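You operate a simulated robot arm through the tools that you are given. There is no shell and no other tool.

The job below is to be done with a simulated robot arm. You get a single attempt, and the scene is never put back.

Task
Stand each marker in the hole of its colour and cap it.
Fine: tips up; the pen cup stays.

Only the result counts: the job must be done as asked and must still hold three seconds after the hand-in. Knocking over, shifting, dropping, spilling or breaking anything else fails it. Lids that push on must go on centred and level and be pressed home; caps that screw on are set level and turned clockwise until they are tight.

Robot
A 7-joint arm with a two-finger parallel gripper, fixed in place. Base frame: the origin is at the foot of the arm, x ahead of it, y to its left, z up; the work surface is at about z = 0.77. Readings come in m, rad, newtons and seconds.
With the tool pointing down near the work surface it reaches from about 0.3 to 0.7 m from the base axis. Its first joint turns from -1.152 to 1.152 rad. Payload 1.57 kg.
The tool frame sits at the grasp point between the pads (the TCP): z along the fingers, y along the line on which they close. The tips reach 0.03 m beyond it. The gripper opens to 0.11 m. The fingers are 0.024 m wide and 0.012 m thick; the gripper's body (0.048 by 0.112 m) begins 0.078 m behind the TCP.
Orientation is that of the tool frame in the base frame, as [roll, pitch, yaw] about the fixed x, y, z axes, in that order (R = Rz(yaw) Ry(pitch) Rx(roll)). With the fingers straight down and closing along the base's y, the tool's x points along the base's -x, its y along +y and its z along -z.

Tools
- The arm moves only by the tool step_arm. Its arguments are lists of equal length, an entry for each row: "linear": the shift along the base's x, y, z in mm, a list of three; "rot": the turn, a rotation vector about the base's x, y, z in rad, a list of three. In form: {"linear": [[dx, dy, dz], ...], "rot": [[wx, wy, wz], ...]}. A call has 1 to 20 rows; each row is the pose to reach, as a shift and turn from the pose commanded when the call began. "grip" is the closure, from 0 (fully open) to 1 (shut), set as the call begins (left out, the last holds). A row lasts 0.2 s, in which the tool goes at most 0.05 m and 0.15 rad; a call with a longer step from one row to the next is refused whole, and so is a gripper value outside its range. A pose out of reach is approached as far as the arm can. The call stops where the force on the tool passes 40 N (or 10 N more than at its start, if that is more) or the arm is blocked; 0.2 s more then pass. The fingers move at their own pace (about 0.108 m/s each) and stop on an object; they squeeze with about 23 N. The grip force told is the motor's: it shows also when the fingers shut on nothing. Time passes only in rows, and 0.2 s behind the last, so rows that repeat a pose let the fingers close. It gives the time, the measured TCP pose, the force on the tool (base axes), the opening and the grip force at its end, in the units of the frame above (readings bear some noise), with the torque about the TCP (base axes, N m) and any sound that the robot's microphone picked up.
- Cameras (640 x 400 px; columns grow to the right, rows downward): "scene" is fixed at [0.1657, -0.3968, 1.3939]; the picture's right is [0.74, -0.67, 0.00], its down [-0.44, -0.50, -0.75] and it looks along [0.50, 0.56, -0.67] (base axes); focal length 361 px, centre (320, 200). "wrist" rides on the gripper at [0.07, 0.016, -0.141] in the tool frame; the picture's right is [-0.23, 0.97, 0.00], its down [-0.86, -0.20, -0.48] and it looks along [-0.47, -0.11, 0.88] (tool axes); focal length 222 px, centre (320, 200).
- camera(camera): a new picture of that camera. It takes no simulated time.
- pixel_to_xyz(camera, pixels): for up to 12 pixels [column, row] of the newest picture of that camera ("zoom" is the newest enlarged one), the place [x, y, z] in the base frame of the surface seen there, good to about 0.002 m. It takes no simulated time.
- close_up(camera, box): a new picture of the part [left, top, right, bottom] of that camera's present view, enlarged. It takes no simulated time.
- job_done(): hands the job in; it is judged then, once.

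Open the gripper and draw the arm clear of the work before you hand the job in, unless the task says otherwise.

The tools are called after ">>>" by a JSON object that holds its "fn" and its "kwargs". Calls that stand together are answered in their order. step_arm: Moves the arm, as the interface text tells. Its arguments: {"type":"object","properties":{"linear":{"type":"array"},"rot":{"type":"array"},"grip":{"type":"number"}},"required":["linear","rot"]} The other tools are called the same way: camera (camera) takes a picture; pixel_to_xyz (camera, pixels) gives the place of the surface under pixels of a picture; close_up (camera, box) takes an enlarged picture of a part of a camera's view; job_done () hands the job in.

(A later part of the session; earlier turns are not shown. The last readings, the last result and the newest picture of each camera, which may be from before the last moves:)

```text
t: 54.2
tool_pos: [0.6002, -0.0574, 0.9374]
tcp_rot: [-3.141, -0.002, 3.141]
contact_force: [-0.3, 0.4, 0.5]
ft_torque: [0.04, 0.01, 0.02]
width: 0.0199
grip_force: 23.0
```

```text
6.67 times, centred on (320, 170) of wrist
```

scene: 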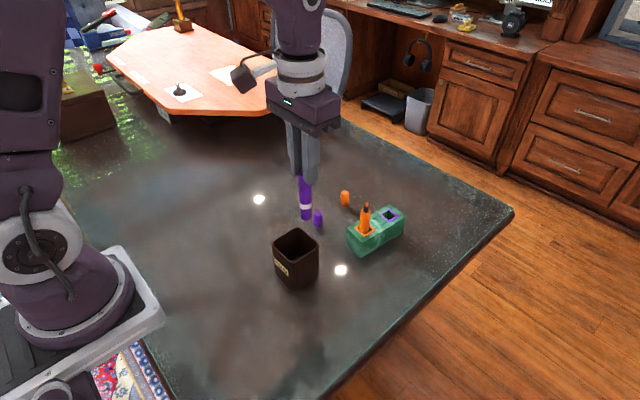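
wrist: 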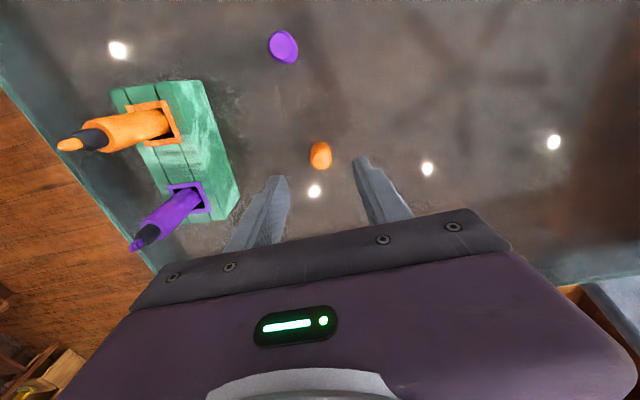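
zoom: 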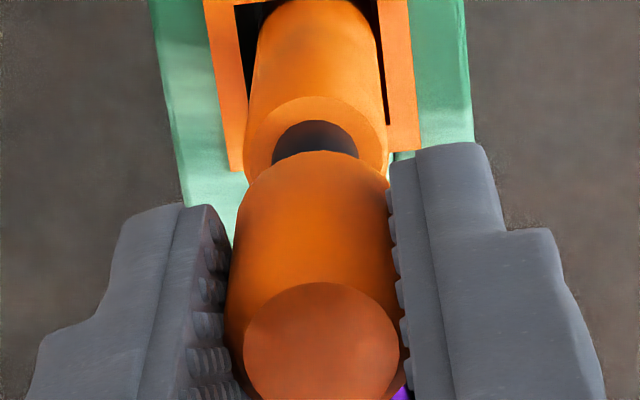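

Centred within about 0.4 mm in both views. I lower slowly over the collar, watching force.

>>> {"fn": "step_arm", "kwargs": {"linear": [[-0.2, 0, -2], [-0.2, 0, -4], [-0.2, 0, -6], [-0.2, 0, -8], [-0.2, 0, -10], [-0.2, 0, -10]], "rot": [[0, 0, 0], [0, 0, 0], [0, 0, 0], [0, 0, 0], [0, 0, 0], [0, 0, 0]]}}

>>> {"fn": "close_up", "kwargs": {"camera": "scene", "box": [352, 190, 386, 224]}}

>>> {"fn": "close_up", "kwargs": {"camera": "wrist", "box": [298, 140, 342, 200]}}

```text
t: 55.6
tool_pos: [0.6002, -0.0573, 0.928]
tcp_rot: [-3.141, 0.002, 3.141]
contact_force: [-0.3, 1.1, 7.9]
ft_torque: [-0.03, 0.06, -0.01]
width: 0.0201
grip_force: 23.1
```

```text
11.76 times, centred on (369, 207) of scene
```

zoom: 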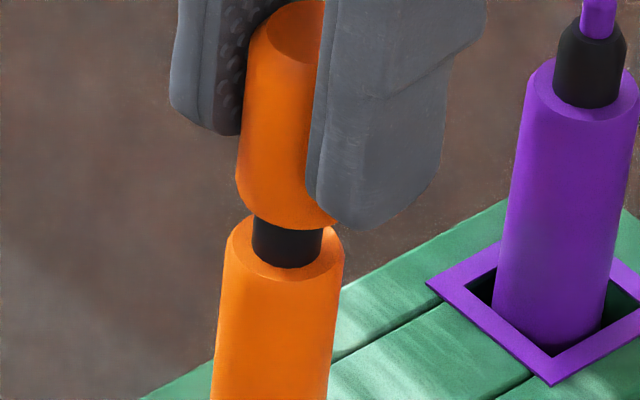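

```text
6.67 times, centred on (320, 170) of wrist
```

zoom: 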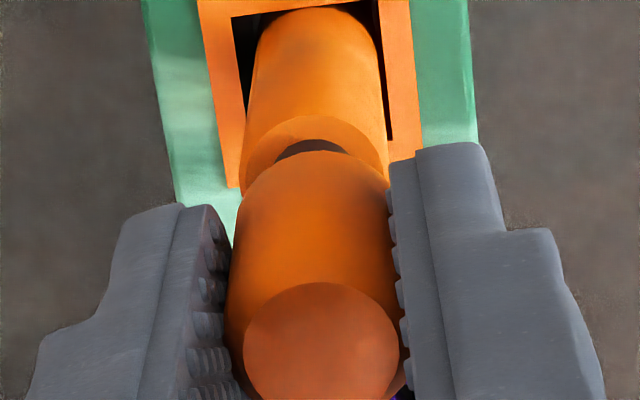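

Contact at about 8 N with the cap over the collar top, aligned in both views. I continue pressing down gently in small steps.

>>> {"fn": "step_arm", "kwargs": {"linear": [[0, 0, -1], [0, 0, -2], [0, 0, -3], [0, 0, -4], [0, 0, -4]], "rot": [[0, 0, 0], [0, 0, 0], [0, 0, 0], [0, 0, 0], [0, 0, 0]]}}

>>> {"fn": "close_up", "kwargs": {"camera": "scene", "box": [352, 190, 386, 224]}}

>>> {"fn": "close_up", "kwargs": {"camera": "wrist", "box": [298, 140, 342, 200]}}

```text
t: 56.8
tool_pos: [0.5986, -0.0572, 0.9243]
tcp_rot: [3.141, 0.002, -3.14]
contact_force: [1.4, -1.0, 23.2]
ft_torque: [-0.07, 0.12, -0.03]
width: 0.0201
grip_force: 22.9
```

```text
11.76 times, centred on (369, 207) of scene
```

zoom: 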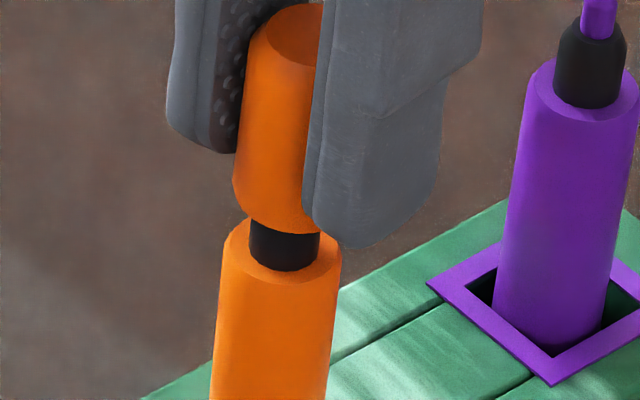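

```text
6.67 times, centred on (320, 170) of wrist
```

zoom: 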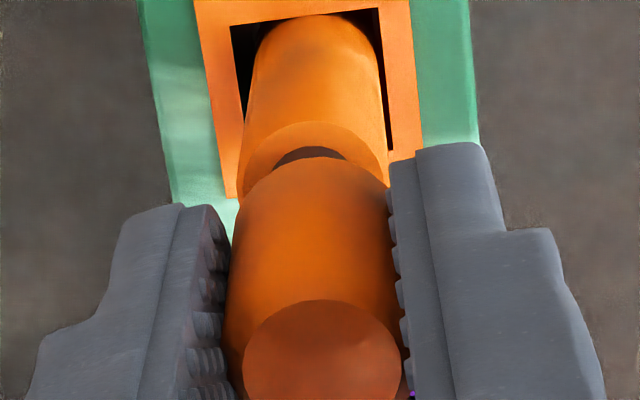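

The force reached 23 N and the cap began to slip upward in the pads, so the push fit needs a press from above. I release the cap, back off, and look at how it sits.

>>> {"fn": "step_arm", "kwargs": {"linear": [[0, 0, 1], [0, 0, 1.5]], "rot": [[0, 0, 0], [0, 0, 0]]}}

>>> {"fn": "step_arm", "kwargs": {"linear": [[0, 0, 0], [0, 0, 0], [0, 0, 0]], "rot": [[0, 0, 0], [0, 0, 0], [0, 0, 0]], "grip": 0.6}}

>>> {"fn": "close_up", "kwargs": {"camera": "scene", "box": [345, 170, 405, 235]}}

>>> {"fn": "close_up", "kwargs": {"camera": "wrist", "box": [275, 120, 365, 220]}}

```text
t: 57.4
tool_pos: [0.5998, -0.0568, 0.925]
tcp_rot: [3.141, -0.001, -3.139]
contact_force: [0.9, -0.2, 5.0]
ft_torque: [-0.01, -0.01, 0.03]
width: 0.0203
grip_force: 23.4
```

```text
t: 58.2
tool_pos: [0.6005, -0.0561, 0.9256]
tcp_rot: [3.141, -0.001, 3.14]
contact_force: [0.0, 0.3, 0.6]
ft_torque: [0.0, 0.0, -0.01]
width: 0.0442
grip_force: 0.1
```

```text
6.15 times, centred on (375, 202) of scene
```

zoom: 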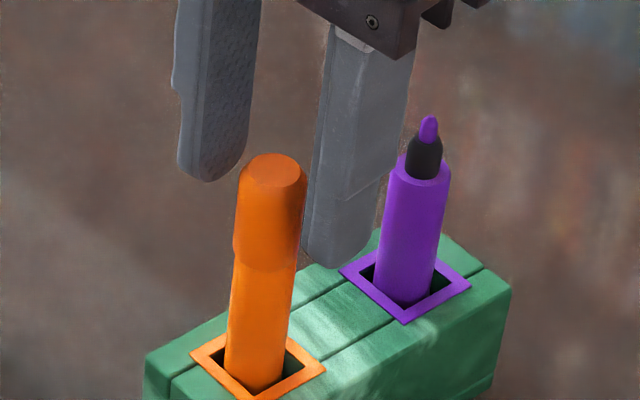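

```text
4.00 times, centred on (320, 170) of wrist
```

zoom: 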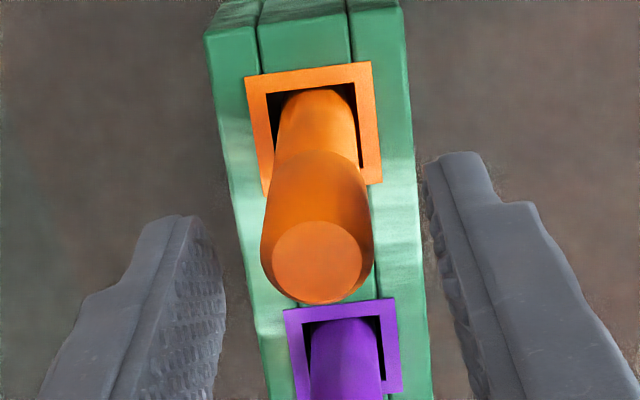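

After release the cap dropped down onto the marker's shoulder; no black collar is visible. I zoom in to see whether it is level and fully home.

>>> {"fn": "close_up", "kwargs": {"camera": "scene", "box": [352, 192, 384, 224]}}

>>> {"fn": "pixel_to_xyz", "kwargs": {"camera": "zoom", "pixels": [[320, 60], [300, 45], [330, 80], [290, 120], [285, 200], [280, 240], [275, 300], [270, 330]]}}

>>> {"fn": "close_up", "kwargs": {"camera": "wrist", "box": [298, 140, 342, 200]}}

```text
12.50 times, centred on (368, 208) of scene
```

zoom: 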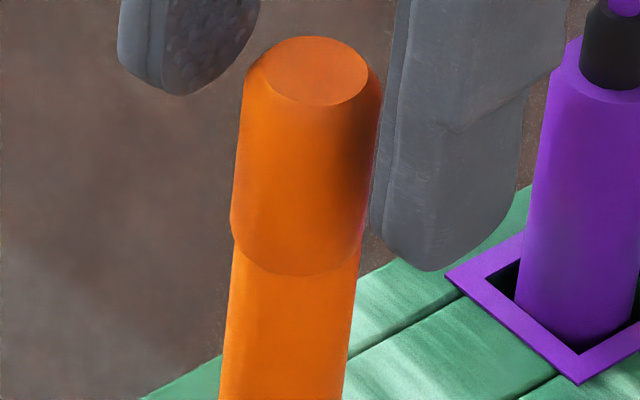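

```text
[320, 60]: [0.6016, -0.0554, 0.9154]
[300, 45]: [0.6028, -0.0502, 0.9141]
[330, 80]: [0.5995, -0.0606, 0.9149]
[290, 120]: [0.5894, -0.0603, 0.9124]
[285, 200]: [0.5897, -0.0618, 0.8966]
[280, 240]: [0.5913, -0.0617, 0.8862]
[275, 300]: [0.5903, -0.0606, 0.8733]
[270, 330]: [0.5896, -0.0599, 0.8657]
```

```text
6.67 times, centred on (320, 170) of wrist
```

zoom: 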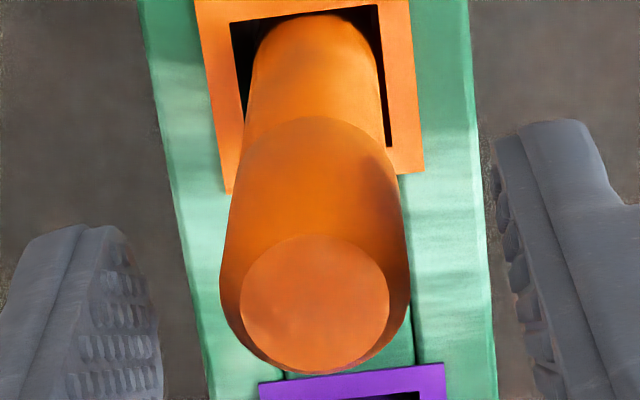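

The cap top reads z 0.915, so its rim is at the shoulder and it looks coaxial. To be sure it is pressed home, I rise, close the fingers, and will press the top with the closed tips.

>>> {"fn": "step_arm", "kwargs": {"linear": [[0, 0, 15], [0, 0, 30], [0, 0, 42], [0, 0, 42]], "rot": [[0, 0, 0], [0, 0, 0], [0, 0, 0], [0, 0, 0]]}}

>>> {"fn": "step_arm", "kwargs": {"linear": [[0, 0, 0], [0, 0, 0], [0, 0, 0]], "rot": [[0, 0, 0], [0, 0, 0], [0, 0, 0]], "grip": 1}}

>>> {"fn": "close_up", "kwargs": {"camera": "scene", "box": [345, 160, 405, 225]}}

>>> {"fn": "close_up", "kwargs": {"camera": "wrist", "box": [275, 120, 365, 220]}}

```text
t: 59.2
tool_pos: [0.5984, -0.0569, 0.9677]
tcp_rot: [-3.141, -0.001, -3.14]
contact_force: [0.3, -0.3, -0.5]
ft_torque: [0.01, 0.0, -0.04]
width: 0.0441
grip_force: 0.0
```

```text
t: 60.0
tool_pos: [0.6004, -0.0548, 0.9676]
tcp_rot: [-3.141, 0.0, 3.141]
contact_force: [0.5, 0.3, 0.7]
ft_torque: [0.02, 0.01, 0.05]
width: 0.0
grip_force: 21.3
```

```text
6.15 times, centred on (375, 192) of scene
```

zoom: 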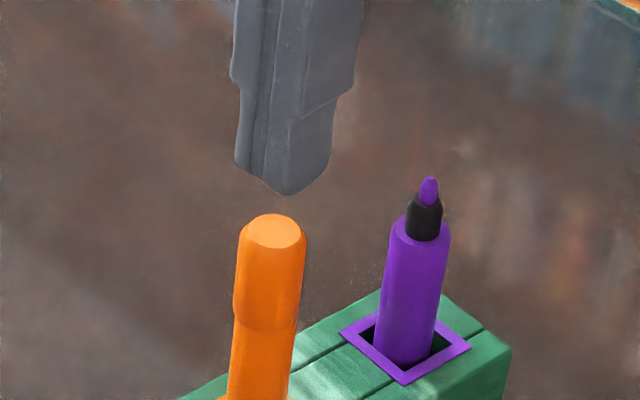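

```text
4.00 times, centred on (320, 170) of wrist
```

zoom: 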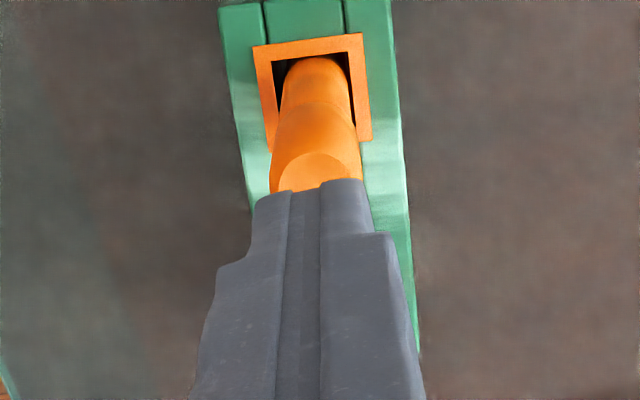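

The closed fingertips are above the cap, about 1.5-2 mm too far in +x. I shift -1.7 mm in x and come down to just above the cap, then press in small steps.

>>> {"fn": "step_arm", "kwargs": {"linear": [[-1.7, 0, -4], [-1.7, 0, -9], [-1.7, 0, -14], [-1.7, 0, -18], [-1.7, 0, -18]], "rot": [[0, 0, 0], [0, 0, 0], [0, 0, 0], [0, 0, 0], [0, 0, 0]]}}

>>> {"fn": "close_up", "kwargs": {"camera": "scene", "box": [345, 170, 405, 235]}}

>>> {"fn": "close_up", "kwargs": {"camera": "wrist", "box": [275, 120, 365, 220]}}

```text
t: 61.2
tool_pos: [0.5975, -0.0581, 0.9492]
tcp_rot: [3.14, 0.001, -3.14]
contact_force: [-0.4, -1.0, 0.9]
ft_torque: [-0.01, -0.01, 0.0]
width: 0.0002
grip_force: 21.4
```

```text
6.15 times, centred on (375, 202) of scene
```

zoom: 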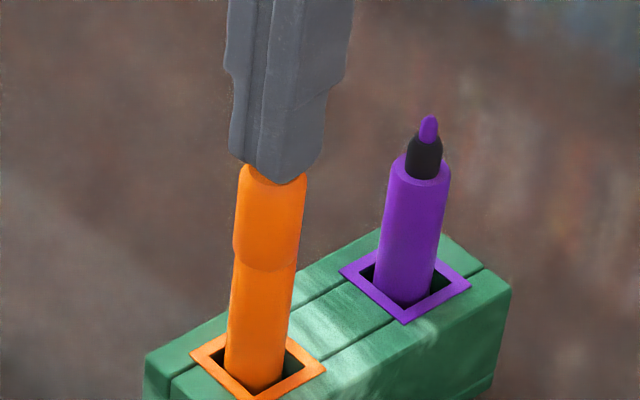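

```text
4.00 times, centred on (320, 170) of wrist
```

zoom: 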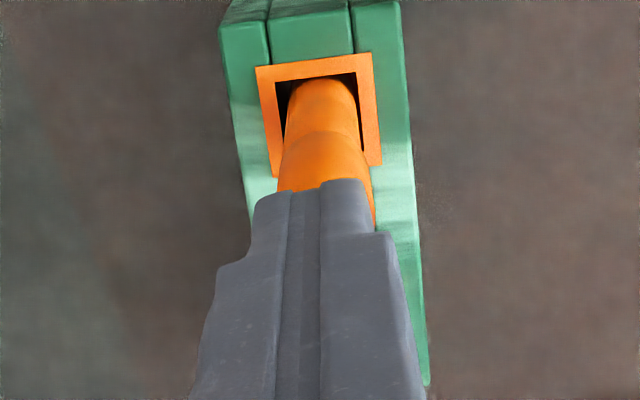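

The tips are just above the cap, about 1.5 mm off toward -y. I shift +1.3 mm in y and press down in small steps.

>>> {"fn": "step_arm", "kwargs": {"linear": [[0, 1.3, 0], [0, 1.3, 0], [0, 1.3, -1.5], [0, 1.3, -3], [0, 1.3, -4.5], [0, 1.3, -4.5]], "rot": [[0, 0, 0], [0, 0, 0], [0, 0, 0], [0, 0, 0], [0, 0, 0], [0, 0, 0]]}}

>>> {"fn": "close_up", "kwargs": {"camera": "scene", "box": [345, 170, 405, 235]}}

>>> {"fn": "close_up", "kwargs": {"camera": "wrist", "box": [275, 120, 365, 220]}}

```text
t: 62.6
tool_pos: [0.5979, -0.055, 0.9441]
tcp_rot: [3.14, 0.0, -3.142]
contact_force: [0.4, -0.2, 0.9]
ft_torque: [0.0, -0.01, -0.02]
width: 0.0002
grip_force: 21.2
```

```text
6.15 times, centred on (375, 202) of scene
```

zoom: 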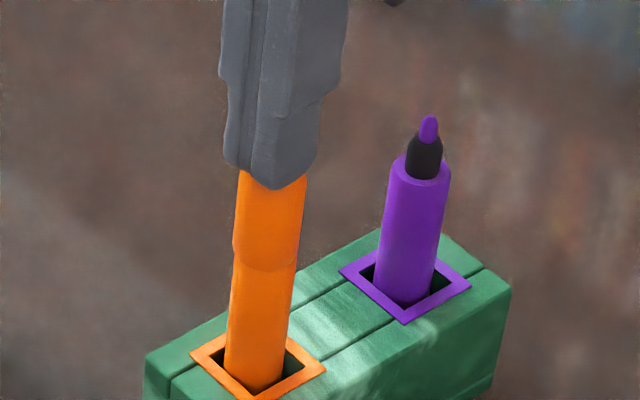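

```text
4.00 times, centred on (320, 170) of wrist
```

zoom: 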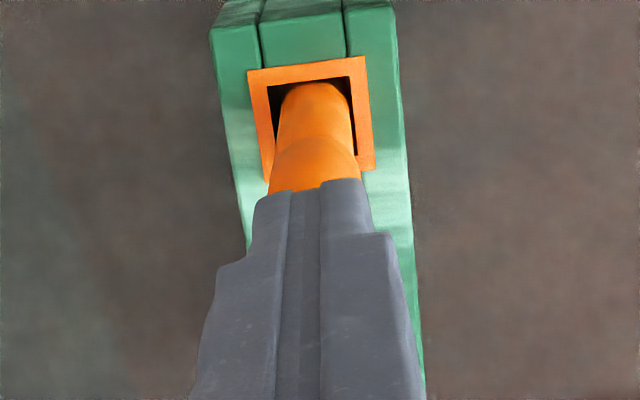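

Now aligned with the cap, still no contact at z 0.944. I press on in 1 mm steps.

>>> {"fn": "step_arm", "kwargs": {"linear": [[0, 0, -1], [0, 0, -2], [0, 0, -3], [0, 0, -3]], "rot": [[0, 0, 0], [0, 0, 0], [0, 0, 0], [0, 0, 0]]}}

```text
t: 63.4
tool_pos: [0.6, -0.057, 0.9447]
tcp_rot: [-3.139, 0.009, 3.141]
contact_force: [-2.1, -0.4, 12.5]
ft_torque: [0.03, 0.08, 0.0]
width: 0.0
grip_force: 21.2
heard: snap
stopped in row 4: the force on the tool passed its limit at 43 N (the readings are from after the stop); the commanded pose is now the measured one
```

A snap was heard and the force limit stopped the press, so the cap seated. I lift off and check it.

>>> {"fn": "step_arm", "kwargs": {"linear": [[0, 0, 5], [0, 0, 20], [0, 0, 40], [0, 0, 40]], "rot": [[0, 0, 0], [0, 0, 0], [0, 0, 0], [0, 0, 0]]}}

>>> {"fn": "close_up", "kwargs": {"camera": "scene", "box": [345, 175, 405, 240]}}

>>> {"fn": "pixel_to_xyz", "kwargs": {"camera": "zoom", "pixels": [[273, 140], [265, 132], [283, 145], [258, 240], [428, 92], [419, 160]]}}

>>> {"fn": "camera", "kwargs": {"camera": "wrist"}}

```text
t: 64.4
tool_pos: [0.6008, -0.0556, 0.985]
tcp_rot: [-3.138, 0.006, -3.141]
contact_force: [0.4, 0.4, 0.7]
ft_torque: [-0.01, 0.0, -0.01]
width: 0.0
grip_force: 21.4
```

```text
6.15 times, centred on (375, 208) of scene
```

zoom: 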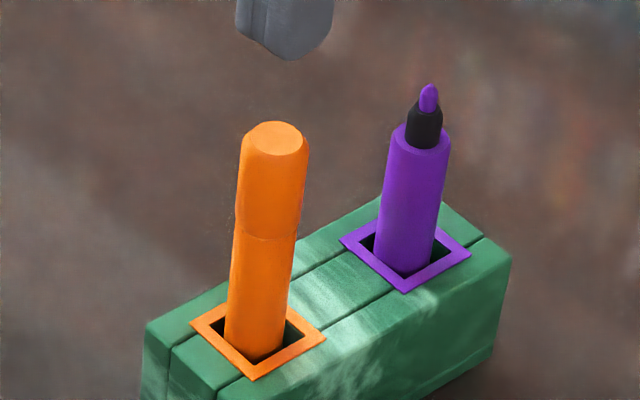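

```text
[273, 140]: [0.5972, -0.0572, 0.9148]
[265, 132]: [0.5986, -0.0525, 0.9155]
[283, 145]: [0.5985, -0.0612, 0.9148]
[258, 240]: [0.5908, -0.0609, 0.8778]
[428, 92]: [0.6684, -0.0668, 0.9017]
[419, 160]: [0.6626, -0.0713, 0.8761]
```

```text
taken
```

wrist: 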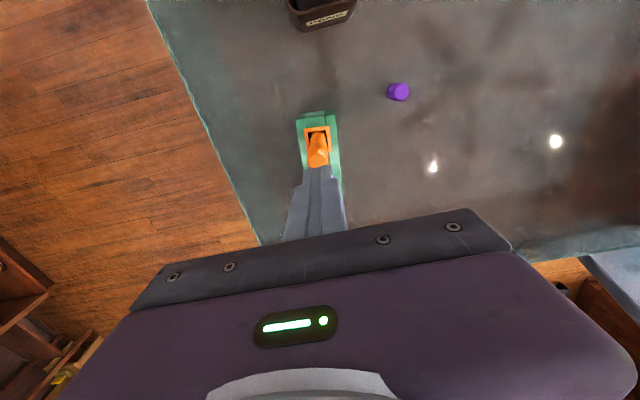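

The orange cap is flush, coaxial with its marker, and the block is unmoved. Next is the purple cap at about (0.571, 0.059): I travel above it, open the fingers and descend partway, also removing the tiny tilt left in the commanded pose.

>>> {"fn": "step_arm", "kwargs": {"linear": [[-8, 30, 0], [-16, 65, 0], [-24, 95, 0], [-29.8, 114.6, 0], [-29.8, 114.6, -35], [-29.8, 114.6, -70], [-29.8, 114.6, -105], [-29.8, 114.6, -105], [-29.8, 114.6, -105]], "rot": [[0.003, 0.006, 0], [0.003, 0.006, 0], [0.003, 0.006, 0], [0.003, 0.006, 0], [0.003, 0.006, 0], [0.003, 0.006, 0], [0.003, 0.006, 0], [0.003, 0.006, 0], [0.003, 0.006, 0]], "grip": 0.5}}

>>> {"fn": "close_up", "kwargs": {"camera": "wrist", "box": [260, 110, 380, 230]}}

>>> {"fn": "camera", "kwargs": {"camera": "scene"}}

```text
t: 66.4
tool_pos: [0.5709, 0.0573, 0.878]
tcp_rot: [3.14, 0.0, 3.141]
contact_force: [0.3, -0.5, -0.5]
ft_torque: [0.02, 0.0, -0.03]
width: 0.0552
grip_force: 0.0
```

```text
3.33 times, centred on (320, 170) of wrist
```

zoom: 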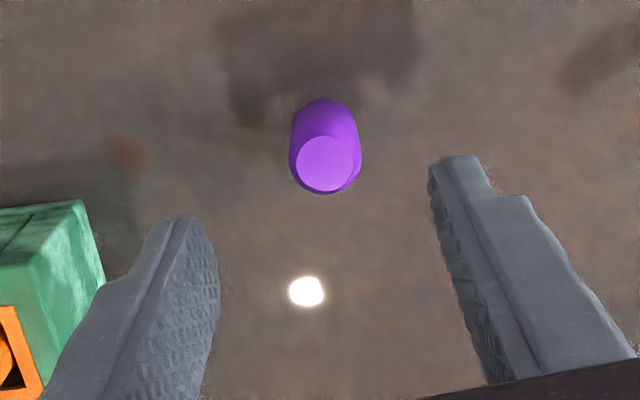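

```text
taken
```

scene: 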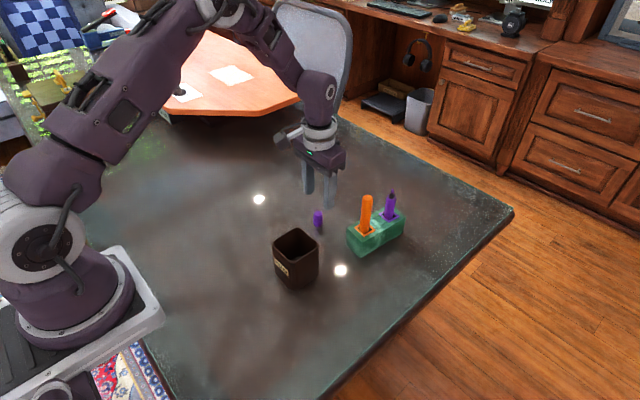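

The cap centre is about (-1.5, +2.3) mm from the tool axis. I correct and descend to z about 0.813, then recheck.

>>> {"fn": "step_arm", "kwargs": {"linear": [[-1.5, 2.3, 0], [-1.5, 2.3, -20], [-1.5, 2.3, -40], [-1.5, 2.3, -55], [-1.5, 2.3, -64], [-1.5, 2.3, -65], [-1.5, 2.3, -65]], "rot": [[0, 0, 0], [0, 0, 0], [0, 0, 0], [0, 0, 0], [0, 0, 0], [0, 0, 0], [0, 0, 0]]}}

>>> {"fn": "close_up", "kwargs": {"camera": "wrist", "box": [260, 110, 380, 230]}}

>>> {"fn": "close_up", "kwargs": {"camera": "scene", "box": [275, 160, 365, 250]}}

```text
t: 68.0
tool_pos: [0.5686, 0.0604, 0.814]
tcp_rot: [3.141, -0.001, 3.141]
contact_force: [0.1, -0.3, 0.4]
ft_torque: [-0.01, 0.0, -0.03]
width: 0.055
grip_force: 0.0
```

```text
3.33 times, centred on (320, 170) of wrist
```

zoom: 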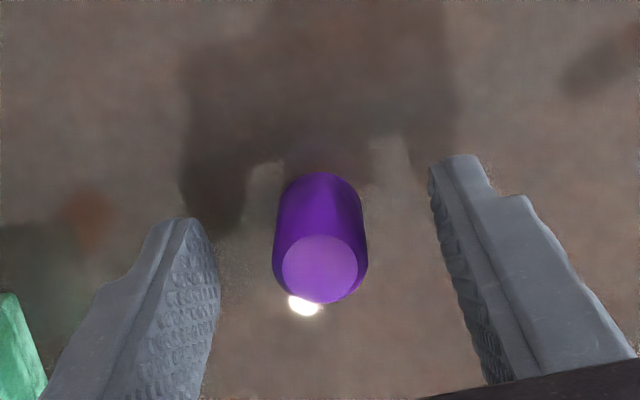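

```text
4.44 times, centred on (320, 205) of scene
```

zoom: 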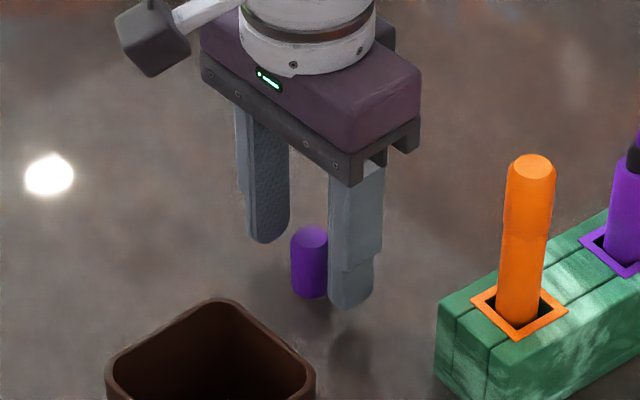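

The cap is centred sideways (column 320.5), slightly ahead in x. I shift +1 mm in x, lower to grasp height, and close.

>>> {"fn": "step_arm", "kwargs": {"linear": [[1.0, 0.2, 0], [1.0, 0.2, -3], [1.0, 0.2, -6], [1.0, 0.2, -6]], "rot": [[0, 0, 0], [0, 0, 0], [0, 0, 0], [0, 0, 0]]}}

>>> {"fn": "close_up", "kwargs": {"camera": "wrist", "box": [260, 110, 380, 230]}}

```text
t: 69.0
tool_pos: [0.5694, 0.0605, 0.8059]
tcp_rot: [3.14, 0.0, -3.141]
contact_force: [0.1, -0.3, -0.1]
ft_torque: [-0.03, -0.02, 0.02]
width: 0.0549
grip_force: 0.1
```

```text
3.33 times, centred on (320, 170) of wrist
```

zoom: 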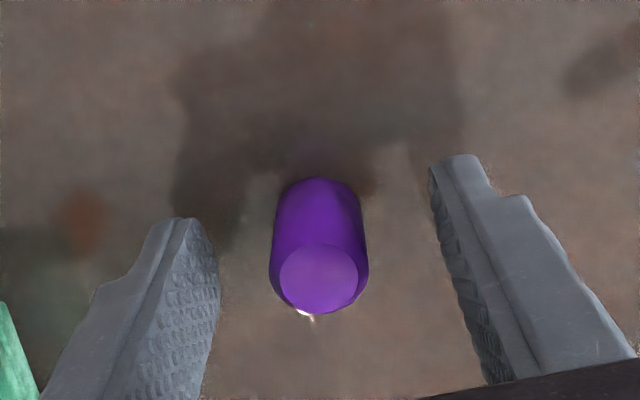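

The cap spans columns 269–369 (centre 319), well centred at z 0.806. I close the gripper.

>>> {"fn": "step_arm", "kwargs": {"linear": [[0, 0, 0.5], [0, 0, 0.5], [0, 0, 0.5], [0, 0, 0.5], [0, 0, 0.5]], "rot": [[0, 0, 0], [0, 0, 0], [0, 0, 0], [0, 0, 0], [0, 0, 0]], "grip": 1}}

>>> {"fn": "close_up", "kwargs": {"camera": "wrist", "box": [260, 110, 380, 230]}}

```text
t: 70.2
tool_pos: [0.5702, 0.0602, 0.8082]
tcp_rot: [3.14, -0.001, -3.142]
contact_force: [-0.3, 0.7, 0.4]
ft_torque: [0.02, 0.01, 0.0]
width: 0.0203
grip_force: 22.6
```

```text
3.33 times, centred on (320, 170) of wrist
```

zoom: 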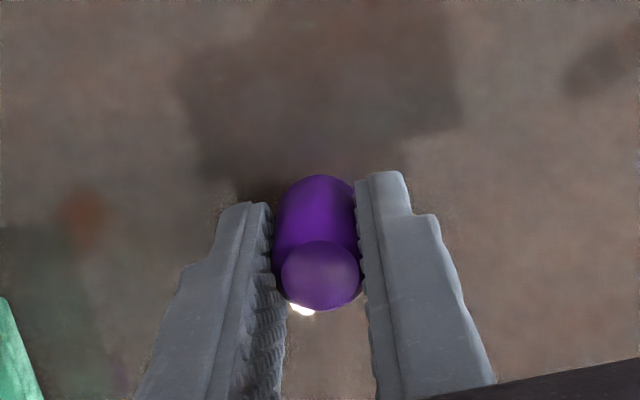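

Cap held at 20.3 mm, 22.6 N. I lift it 150 mm, then carry it along +x and round to above the purple marker.

>>> {"fn": "step_arm", "kwargs": {"linear": [[0, 0, 5], [0, 0, 20], [0, 0, 50], [0, 0, 85], [0, 0, 120], [0, 0, 150], [35, 0, 150], [70, -5, 150], [95, -30, 150], [100, -65, 150], [100.8, -100, 150], [100.8, -125.7, 150], [100.8, -125.7, 150], [100.8, -125.7, 150]], "rot": [[0, 0, 0], [0, 0, 0], [0, 0, 0], [0, 0, 0], [0, 0, 0], [0, 0, 0], [0, 0, 0], [0, 0, 0], [0, 0, 0], [0, 0, 0], [0, 0, 0], [0, 0, 0], [0, 0, 0], [0, 0, 0]]}}

>>> {"fn": "close_up", "kwargs": {"camera": "scene", "box": [365, 155, 425, 215]}}

>>> {"fn": "close_up", "kwargs": {"camera": "wrist", "box": [298, 135, 342, 195]}}

```text
t: 73.2
tool_pos: [0.6673, -0.0652, 0.9592]
tcp_rot: [3.138, 0.0, -3.141]
contact_force: [0.6, -0.2, 0.5]
ft_torque: [0.02, 0.0, 0.0]
width: 0.0199
grip_force: 22.7
```

```text
6.67 times, centred on (395, 185) of scene
```

zoom: 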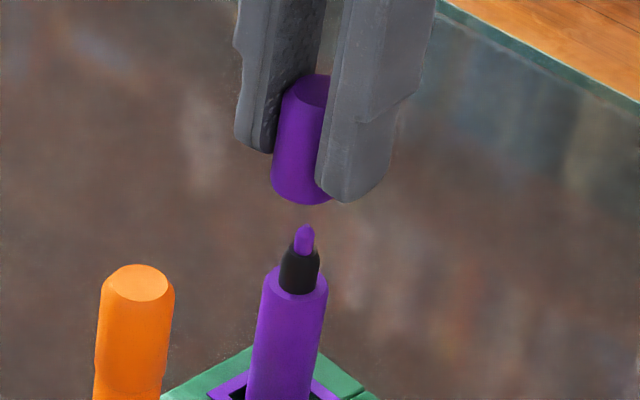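

```text
6.67 times, centred on (320, 165) of wrist
```

zoom: 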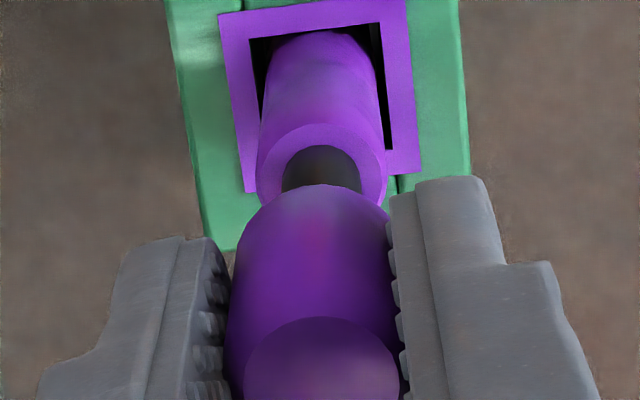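

The marker is about 4 mm further in +x than the cap and level with it in y. I shift +3.6 mm in x, drop 4 mm, and recheck.

>>> {"fn": "step_arm", "kwargs": {"linear": [[3.6, 0, 0], [3.6, 0, -2], [3.6, 0, -4], [3.6, 0, -4]], "rot": [[0, 0, 0], [0, 0, 0], [0, 0, 0], [0, 0, 0]]}}

>>> {"fn": "close_up", "kwargs": {"camera": "scene", "box": [380, 170, 410, 200]}}

>>> {"fn": "close_up", "kwargs": {"camera": "wrist", "box": [298, 140, 342, 200]}}

```text
t: 74.2
tool_pos: [0.6724, -0.0645, 0.9542]
tcp_rot: [3.139, 0.0, -3.14]
contact_force: [-0.4, 0.1, -1.2]
ft_torque: [-0.01, -0.01, -0.03]
width: 0.0201
grip_force: 23.0
```

```text
13.33 times, centred on (395, 185) of scene
```

zoom: 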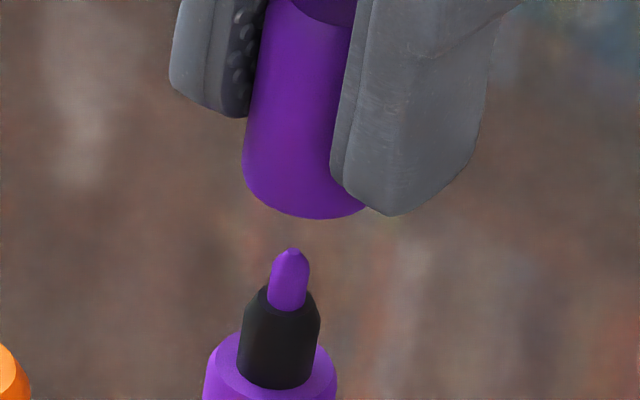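

```text
6.67 times, centred on (320, 170) of wrist
```

zoom: 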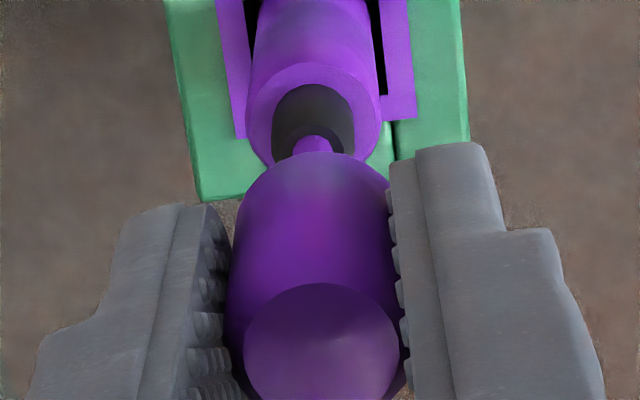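

Both views now show the cap centred over the marker (within about 0.3 mm). I lower 13 mm to bring the tip into the cap and check again.

>>> {"fn": "step_arm", "kwargs": {"linear": [[0, 0, -3], [0, 0, -6], [0, 0, -9], [0, 0, -12], [0, 0, -14], [0, 0, -14]], "rot": [[0, 0, 0], [0, 0, 0], [0, 0, 0], [0, 0, 0], [0, 0, 0], [0, 0, 0]]}}

>>> {"fn": "close_up", "kwargs": {"camera": "scene", "box": [380, 175, 410, 205]}}

>>> {"fn": "close_up", "kwargs": {"camera": "wrist", "box": [298, 140, 342, 200]}}

```text
t: 75.6
tool_pos: [0.6743, -0.0657, 0.9404]
tcp_rot: [3.139, 0.001, -3.14]
contact_force: [0.9, -0.6, -0.1]
ft_torque: [-0.01, 0.01, 0.02]
width: 0.0199
grip_force: 23.6
```

```text
13.33 times, centred on (395, 190) of scene
```

zoom: 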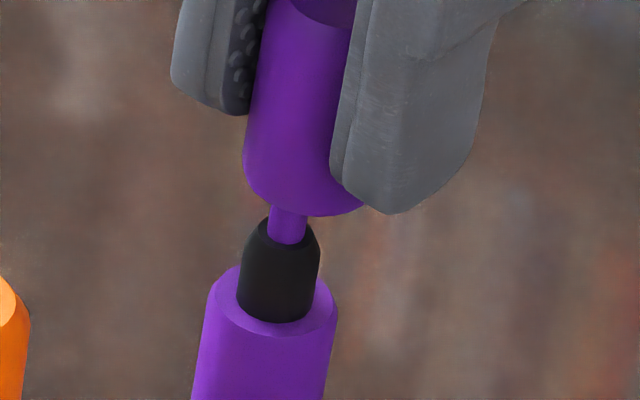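

```text
6.67 times, centred on (320, 170) of wrist
```

zoom: 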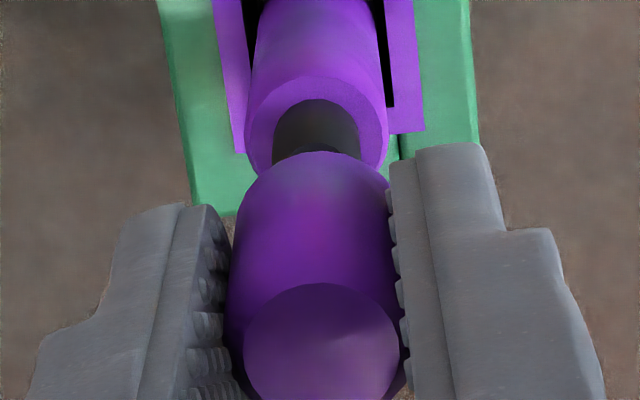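

The cap drifted about 1.8 mm in +x while descending. I correct by (-1.7, +0.5) mm at this height and recheck.

>>> {"fn": "step_arm", "kwargs": {"linear": [[-0.9, 0.3, 0], [-1.7, 0.5, 0], [-1.7, 0.5, 0], [-1.7, 0.5, 0]], "rot": [[0, 0, 0], [0, 0, 0], [0, 0, 0], [0, 0, 0]]}}

>>> {"fn": "close_up", "kwargs": {"camera": "scene", "box": [380, 175, 410, 205]}}

>>> {"fn": "close_up", "kwargs": {"camera": "wrist", "box": [298, 140, 342, 200]}}

```text
t: 76.6
tool_pos: [0.6729, -0.0653, 0.9414]
tcp_rot: [3.14, 0.001, 3.142]
contact_force: [-0.2, 0.6, -0.2]
ft_torque: [0.0, -0.01, 0.02]
width: 0.0199
grip_force: 23.0
```

```text
13.33 times, centred on (395, 190) of scene
```

zoom: 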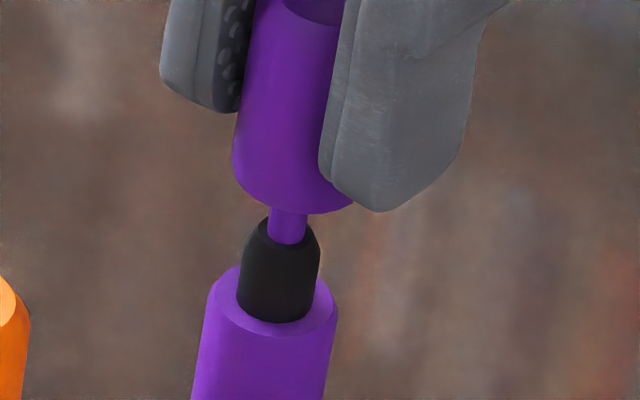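

```text
6.67 times, centred on (320, 170) of wrist
```

zoom: 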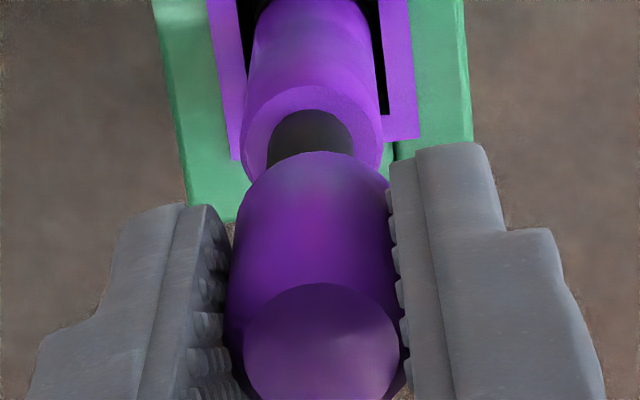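

Nearly aligned: the marker is about 0.4 mm to -y and -x of the cap. I make that small shift and lower gently onto the collar.

>>> {"fn": "step_arm", "kwargs": {"linear": [[-0.3, -0.4, 0], [-0.3, -0.4, -2], [-0.3, -0.4, -4], [-0.3, -0.4, -6], [-0.3, -0.4, -8], [-0.3, -0.4, -8]], "rot": [[0, 0, 0], [0, 0, 0], [0, 0, 0], [0, 0, 0], [0, 0, 0], [0, 0, 0]]}}

>>> {"fn": "close_up", "kwargs": {"camera": "scene", "box": [380, 175, 410, 205]}}

>>> {"fn": "close_up", "kwargs": {"camera": "wrist", "box": [298, 140, 342, 200]}}

```text
t: 78.0
tool_pos: [0.6722, -0.065, 0.9323]
tcp_rot: [3.139, 0.0, 3.142]
contact_force: [0.4, -0.9, 0.3]
ft_torque: [-0.01, -0.01, 0.01]
width: 0.0199
grip_force: 22.3
```

```text
13.33 times, centred on (395, 190) of scene
```

zoom: 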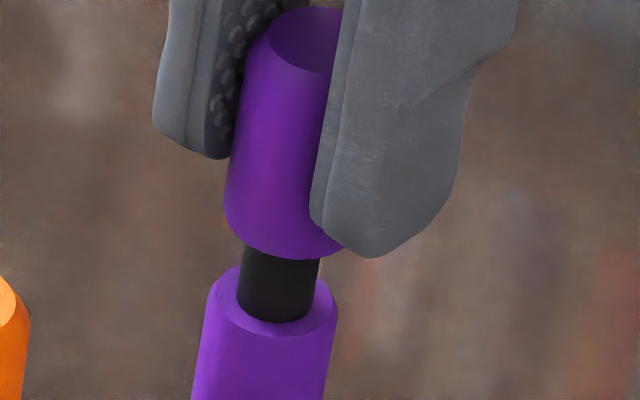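

```text
6.67 times, centred on (320, 170) of wrist
```

zoom: 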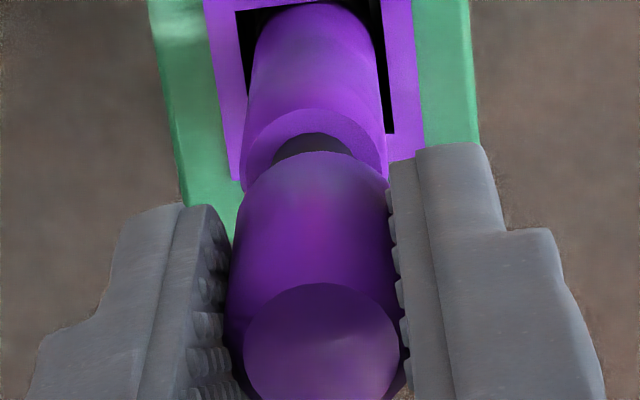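

Aligned within 0.3 mm and no force yet. I continue down in 1 mm steps, watching for contact.

>>> {"fn": "step_arm", "kwargs": {"linear": [[0.1, -0.2, -1], [0.1, -0.2, -2], [0.1, -0.2, -3], [0.1, -0.2, -4], [0.1, -0.2, -5], [0.1, -0.2, -5]], "rot": [[0, 0, 0], [0, 0, 0], [0, 0, 0], [0, 0, 0], [0, 0, 0], [0, 0, 0]]}}

>>> {"fn": "close_up", "kwargs": {"camera": "scene", "box": [380, 175, 410, 205]}}

>>> {"fn": "close_up", "kwargs": {"camera": "wrist", "box": [298, 140, 342, 200]}}

```text
t: 79.4
tool_pos: [0.6714, -0.0661, 0.927]
tcp_rot: [3.14, -0.002, -3.14]
contact_force: [-0.4, 0.4, 1.2]
ft_torque: [-0.03, -0.03, -0.01]
width: 0.02
grip_force: 23.2
```

```text
13.33 times, centred on (395, 190) of scene
```

zoom: 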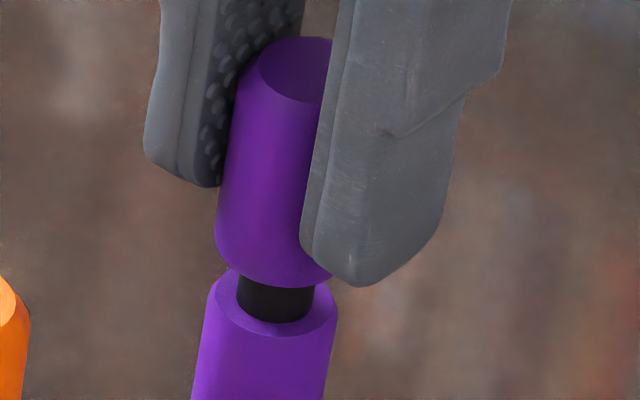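

```text
6.67 times, centred on (320, 170) of wrist
```

zoom: 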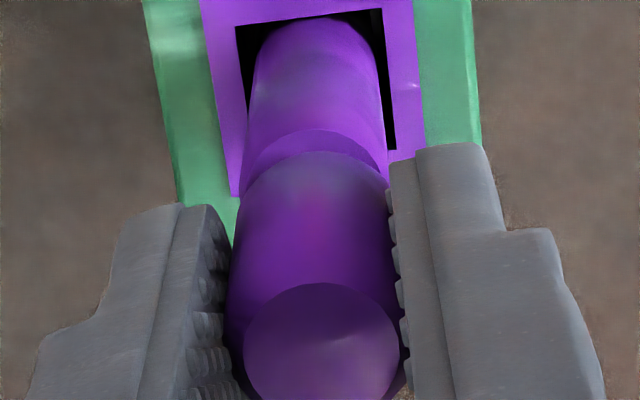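

The cap is sliding over the collar freely, aligned in both views. I continue down toward the shoulder.

>>> {"fn": "step_arm", "kwargs": {"linear": [[0, 0, -1], [0, 0, -2], [0, 0, -3], [0, 0, -4], [0, 0, -5], [0, 0, -6], [0, 0, -7], [0, 0, -7]], "rot": [[0, 0, 0], [0, 0, 0], [0, 0, 0], [0, 0, 0], [0, 0, 0], [0, 0, 0], [0, 0, 0], [0, 0, 0]]}}

>>> {"fn": "close_up", "kwargs": {"camera": "scene", "box": [378, 175, 412, 209]}}

>>> {"fn": "close_up", "kwargs": {"camera": "wrist", "box": [298, 140, 342, 200]}}

```text
t: 81.2
tool_pos: [0.6716, -0.0646, 0.9213]
tcp_rot: [3.141, 0.0, -3.141]
contact_force: [-0.2, 0.5, -0.1]
ft_torque: [0.01, -0.02, -0.03]
width: 0.0198
grip_force: 22.8
```

```text
11.76 times, centred on (395, 192) of scene
```

zoom: 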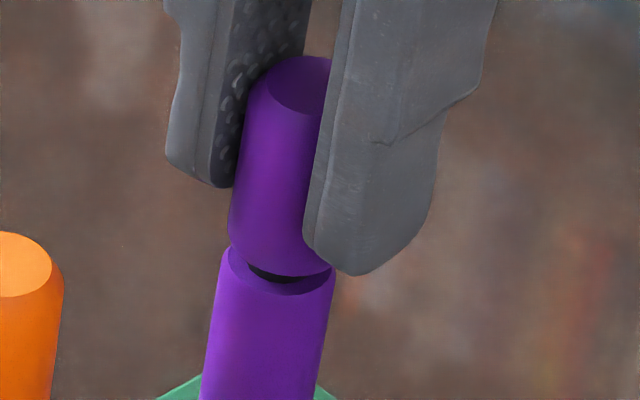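

```text
6.67 times, centred on (320, 170) of wrist
```

zoom: 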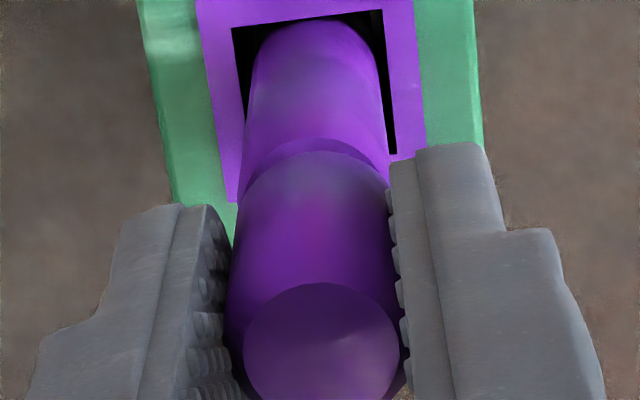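

Only a few millimetres of collar remain visible and there is still no force. I lower on until the cap meets the shoulder.

>>> {"fn": "step_arm", "kwargs": {"linear": [[0, 0, -1], [0, 0, -2], [0, 0, -3], [0, 0, -4], [0, 0, -4]], "rot": [[0, 0, 0], [0, 0, 0], [0, 0, 0], [0, 0, 0], [0, 0, 0]]}}

>>> {"fn": "close_up", "kwargs": {"camera": "scene", "box": [378, 175, 412, 209]}}

```text
t: 82.4
tool_pos: [0.6721, -0.0659, 0.9177]
tcp_rot: [3.14, 0.0, -3.141]
contact_force: [-1.4, -0.5, 0.2]
ft_torque: [-0.02, 0.01, -0.01]
width: 0.0201
grip_force: 23.1
```

```text
11.76 times, centred on (395, 192) of scene
```

zoom: 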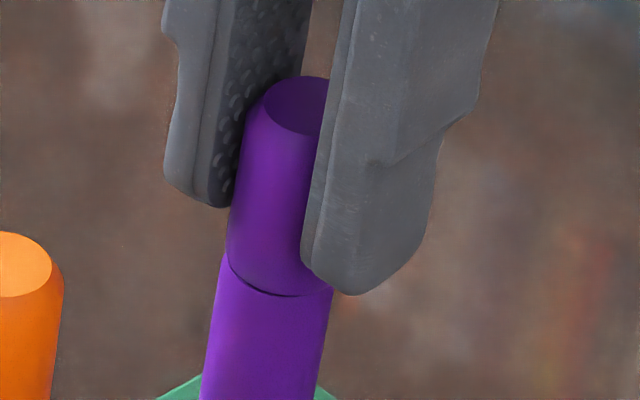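

The cap is a fraction of a millimetre from the shoulder, still without force. I go down two more millimetres to seat it.

>>> {"fn": "step_arm", "kwargs": {"linear": [[0, 0, -0.7], [0, 0, -1.4], [0, 0, -2.1], [0, 0, -2.1]], "rot": [[0, 0, 0], [0, 0, 0], [0, 0, 0], [0, 0, 0]]}}

>>> {"fn": "close_up", "kwargs": {"camera": "scene", "box": [378, 175, 412, 209]}}

```text
t: 83.4
tool_pos: [0.6727, -0.0663, 0.9157]
tcp_rot: [3.14, 0.005, -3.141]
contact_force: [0.2, -1.1, 22.9]
ft_torque: [-0.07, -0.1, 0.0]
width: 0.0202
grip_force: 23.1
heard: snap
```

```text
11.76 times, centred on (395, 192) of scene
```

zoom: 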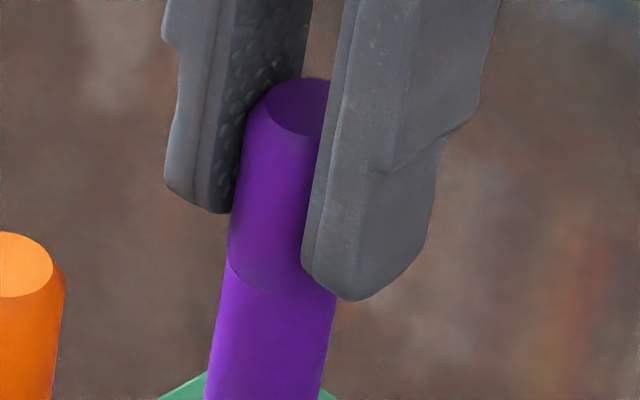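

A snap was heard at about 23 N, so the purple cap is home. I ease the load slightly and open the fingers, then rise clear.

>>> {"fn": "step_arm", "kwargs": {"linear": [[0, 0, 0.8], [0, 0, 0.8]], "rot": [[0, 0, 0], [0, 0, 0]]}}

>>> {"fn": "step_arm", "kwargs": {"linear": [[0, 0, 0], [0, 0, 0], [0, 0, 0]], "rot": [[0, 0, 0], [0, 0, 0], [0, 0, 0]], "grip": 0.6}}

>>> {"fn": "step_arm", "kwargs": {"linear": [[0, 0, 8], [0, 0, 20], [0, 0, 40], [0, 0, 55], [0, 0, 55]], "rot": [[0, 0, 0], [0, 0, 0], [0, 0, 0], [0, 0, 0], [0, 0, 0]]}}

>>> {"fn": "close_up", "kwargs": {"camera": "scene", "box": [345, 175, 415, 245]}}

>>> {"fn": "camera", "kwargs": {"camera": "wrist"}}

```text
t: 84.0
tool_pos: [0.6713, -0.0657, 0.9156]
tcp_rot: [3.141, 0.001, 3.14]
contact_force: [3.5, -1.4, 12.9]
ft_torque: [-0.12, -0.53, -0.03]
width: 0.0201
grip_force: 23.5
```

```text
t: 84.8
tool_pos: [0.6724, -0.0671, 0.9153]
tcp_rot: [3.14, 0.001, -3.141]
contact_force: [-1.4, -0.8, -0.4]
ft_torque: [-0.02, 0.03, -0.01]
width: 0.0441
grip_force: 0.0
```

```text
t: 86.0
tool_pos: [0.6719, -0.0647, 0.9708]
tcp_rot: [3.139, 0.001, 3.14]
contact_force: [-0.7, 0.5, -0.7]
ft_torque: [0.0, 0.01, 0.0]
width: 0.0439
grip_force: 0.0
```

```text
5.71 times, centred on (380, 210) of scene
```

zoom: 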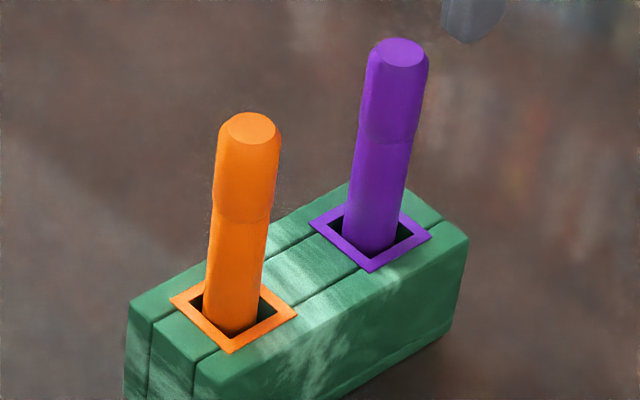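

```text
taken
```

wrist: 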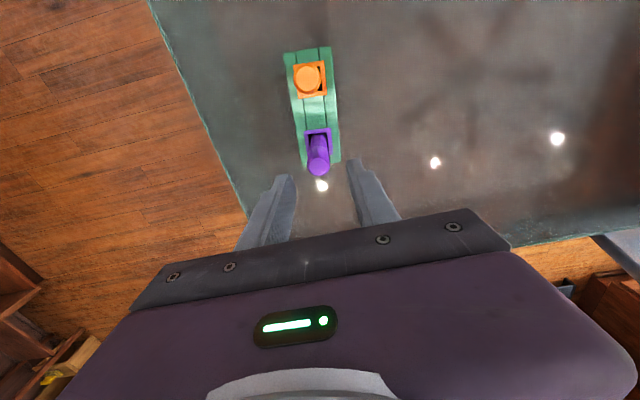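

Both markers stand capped. I check the seams and cap heights in a tight zoom.

>>> {"fn": "close_up", "kwargs": {"camera": "scene", "box": [352, 178, 404, 222]}}

>>> {"fn": "pixel_to_xyz", "kwargs": {"camera": "zoom", "pixels": [[219, 150], [430, 42], [215, 240], [410, 140], [200, 330], [395, 220]]}}

>>> {"fn": "camera", "kwargs": {"camera": "scene"}}

```text
9.09 times, centred on (378, 200) of scene
```

zoom: 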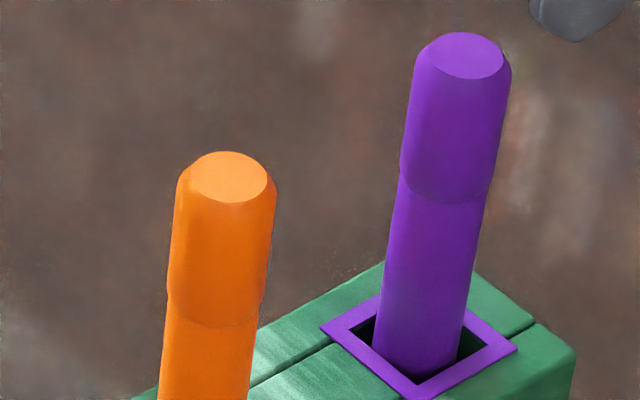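

```text
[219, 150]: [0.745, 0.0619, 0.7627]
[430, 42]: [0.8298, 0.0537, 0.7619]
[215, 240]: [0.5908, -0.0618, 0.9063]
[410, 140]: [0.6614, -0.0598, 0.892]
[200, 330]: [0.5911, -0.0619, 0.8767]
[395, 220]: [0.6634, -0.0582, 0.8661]
```

```text
taken
```

scene: 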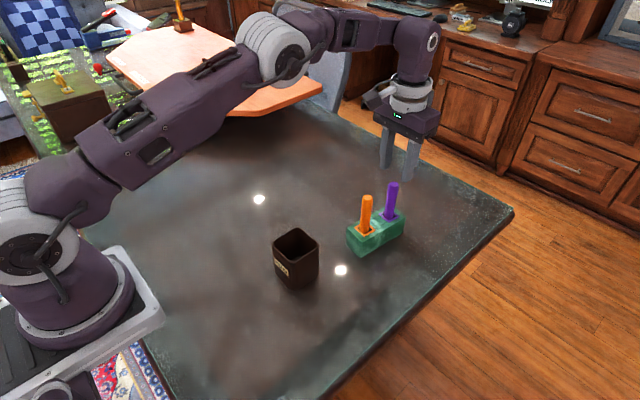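

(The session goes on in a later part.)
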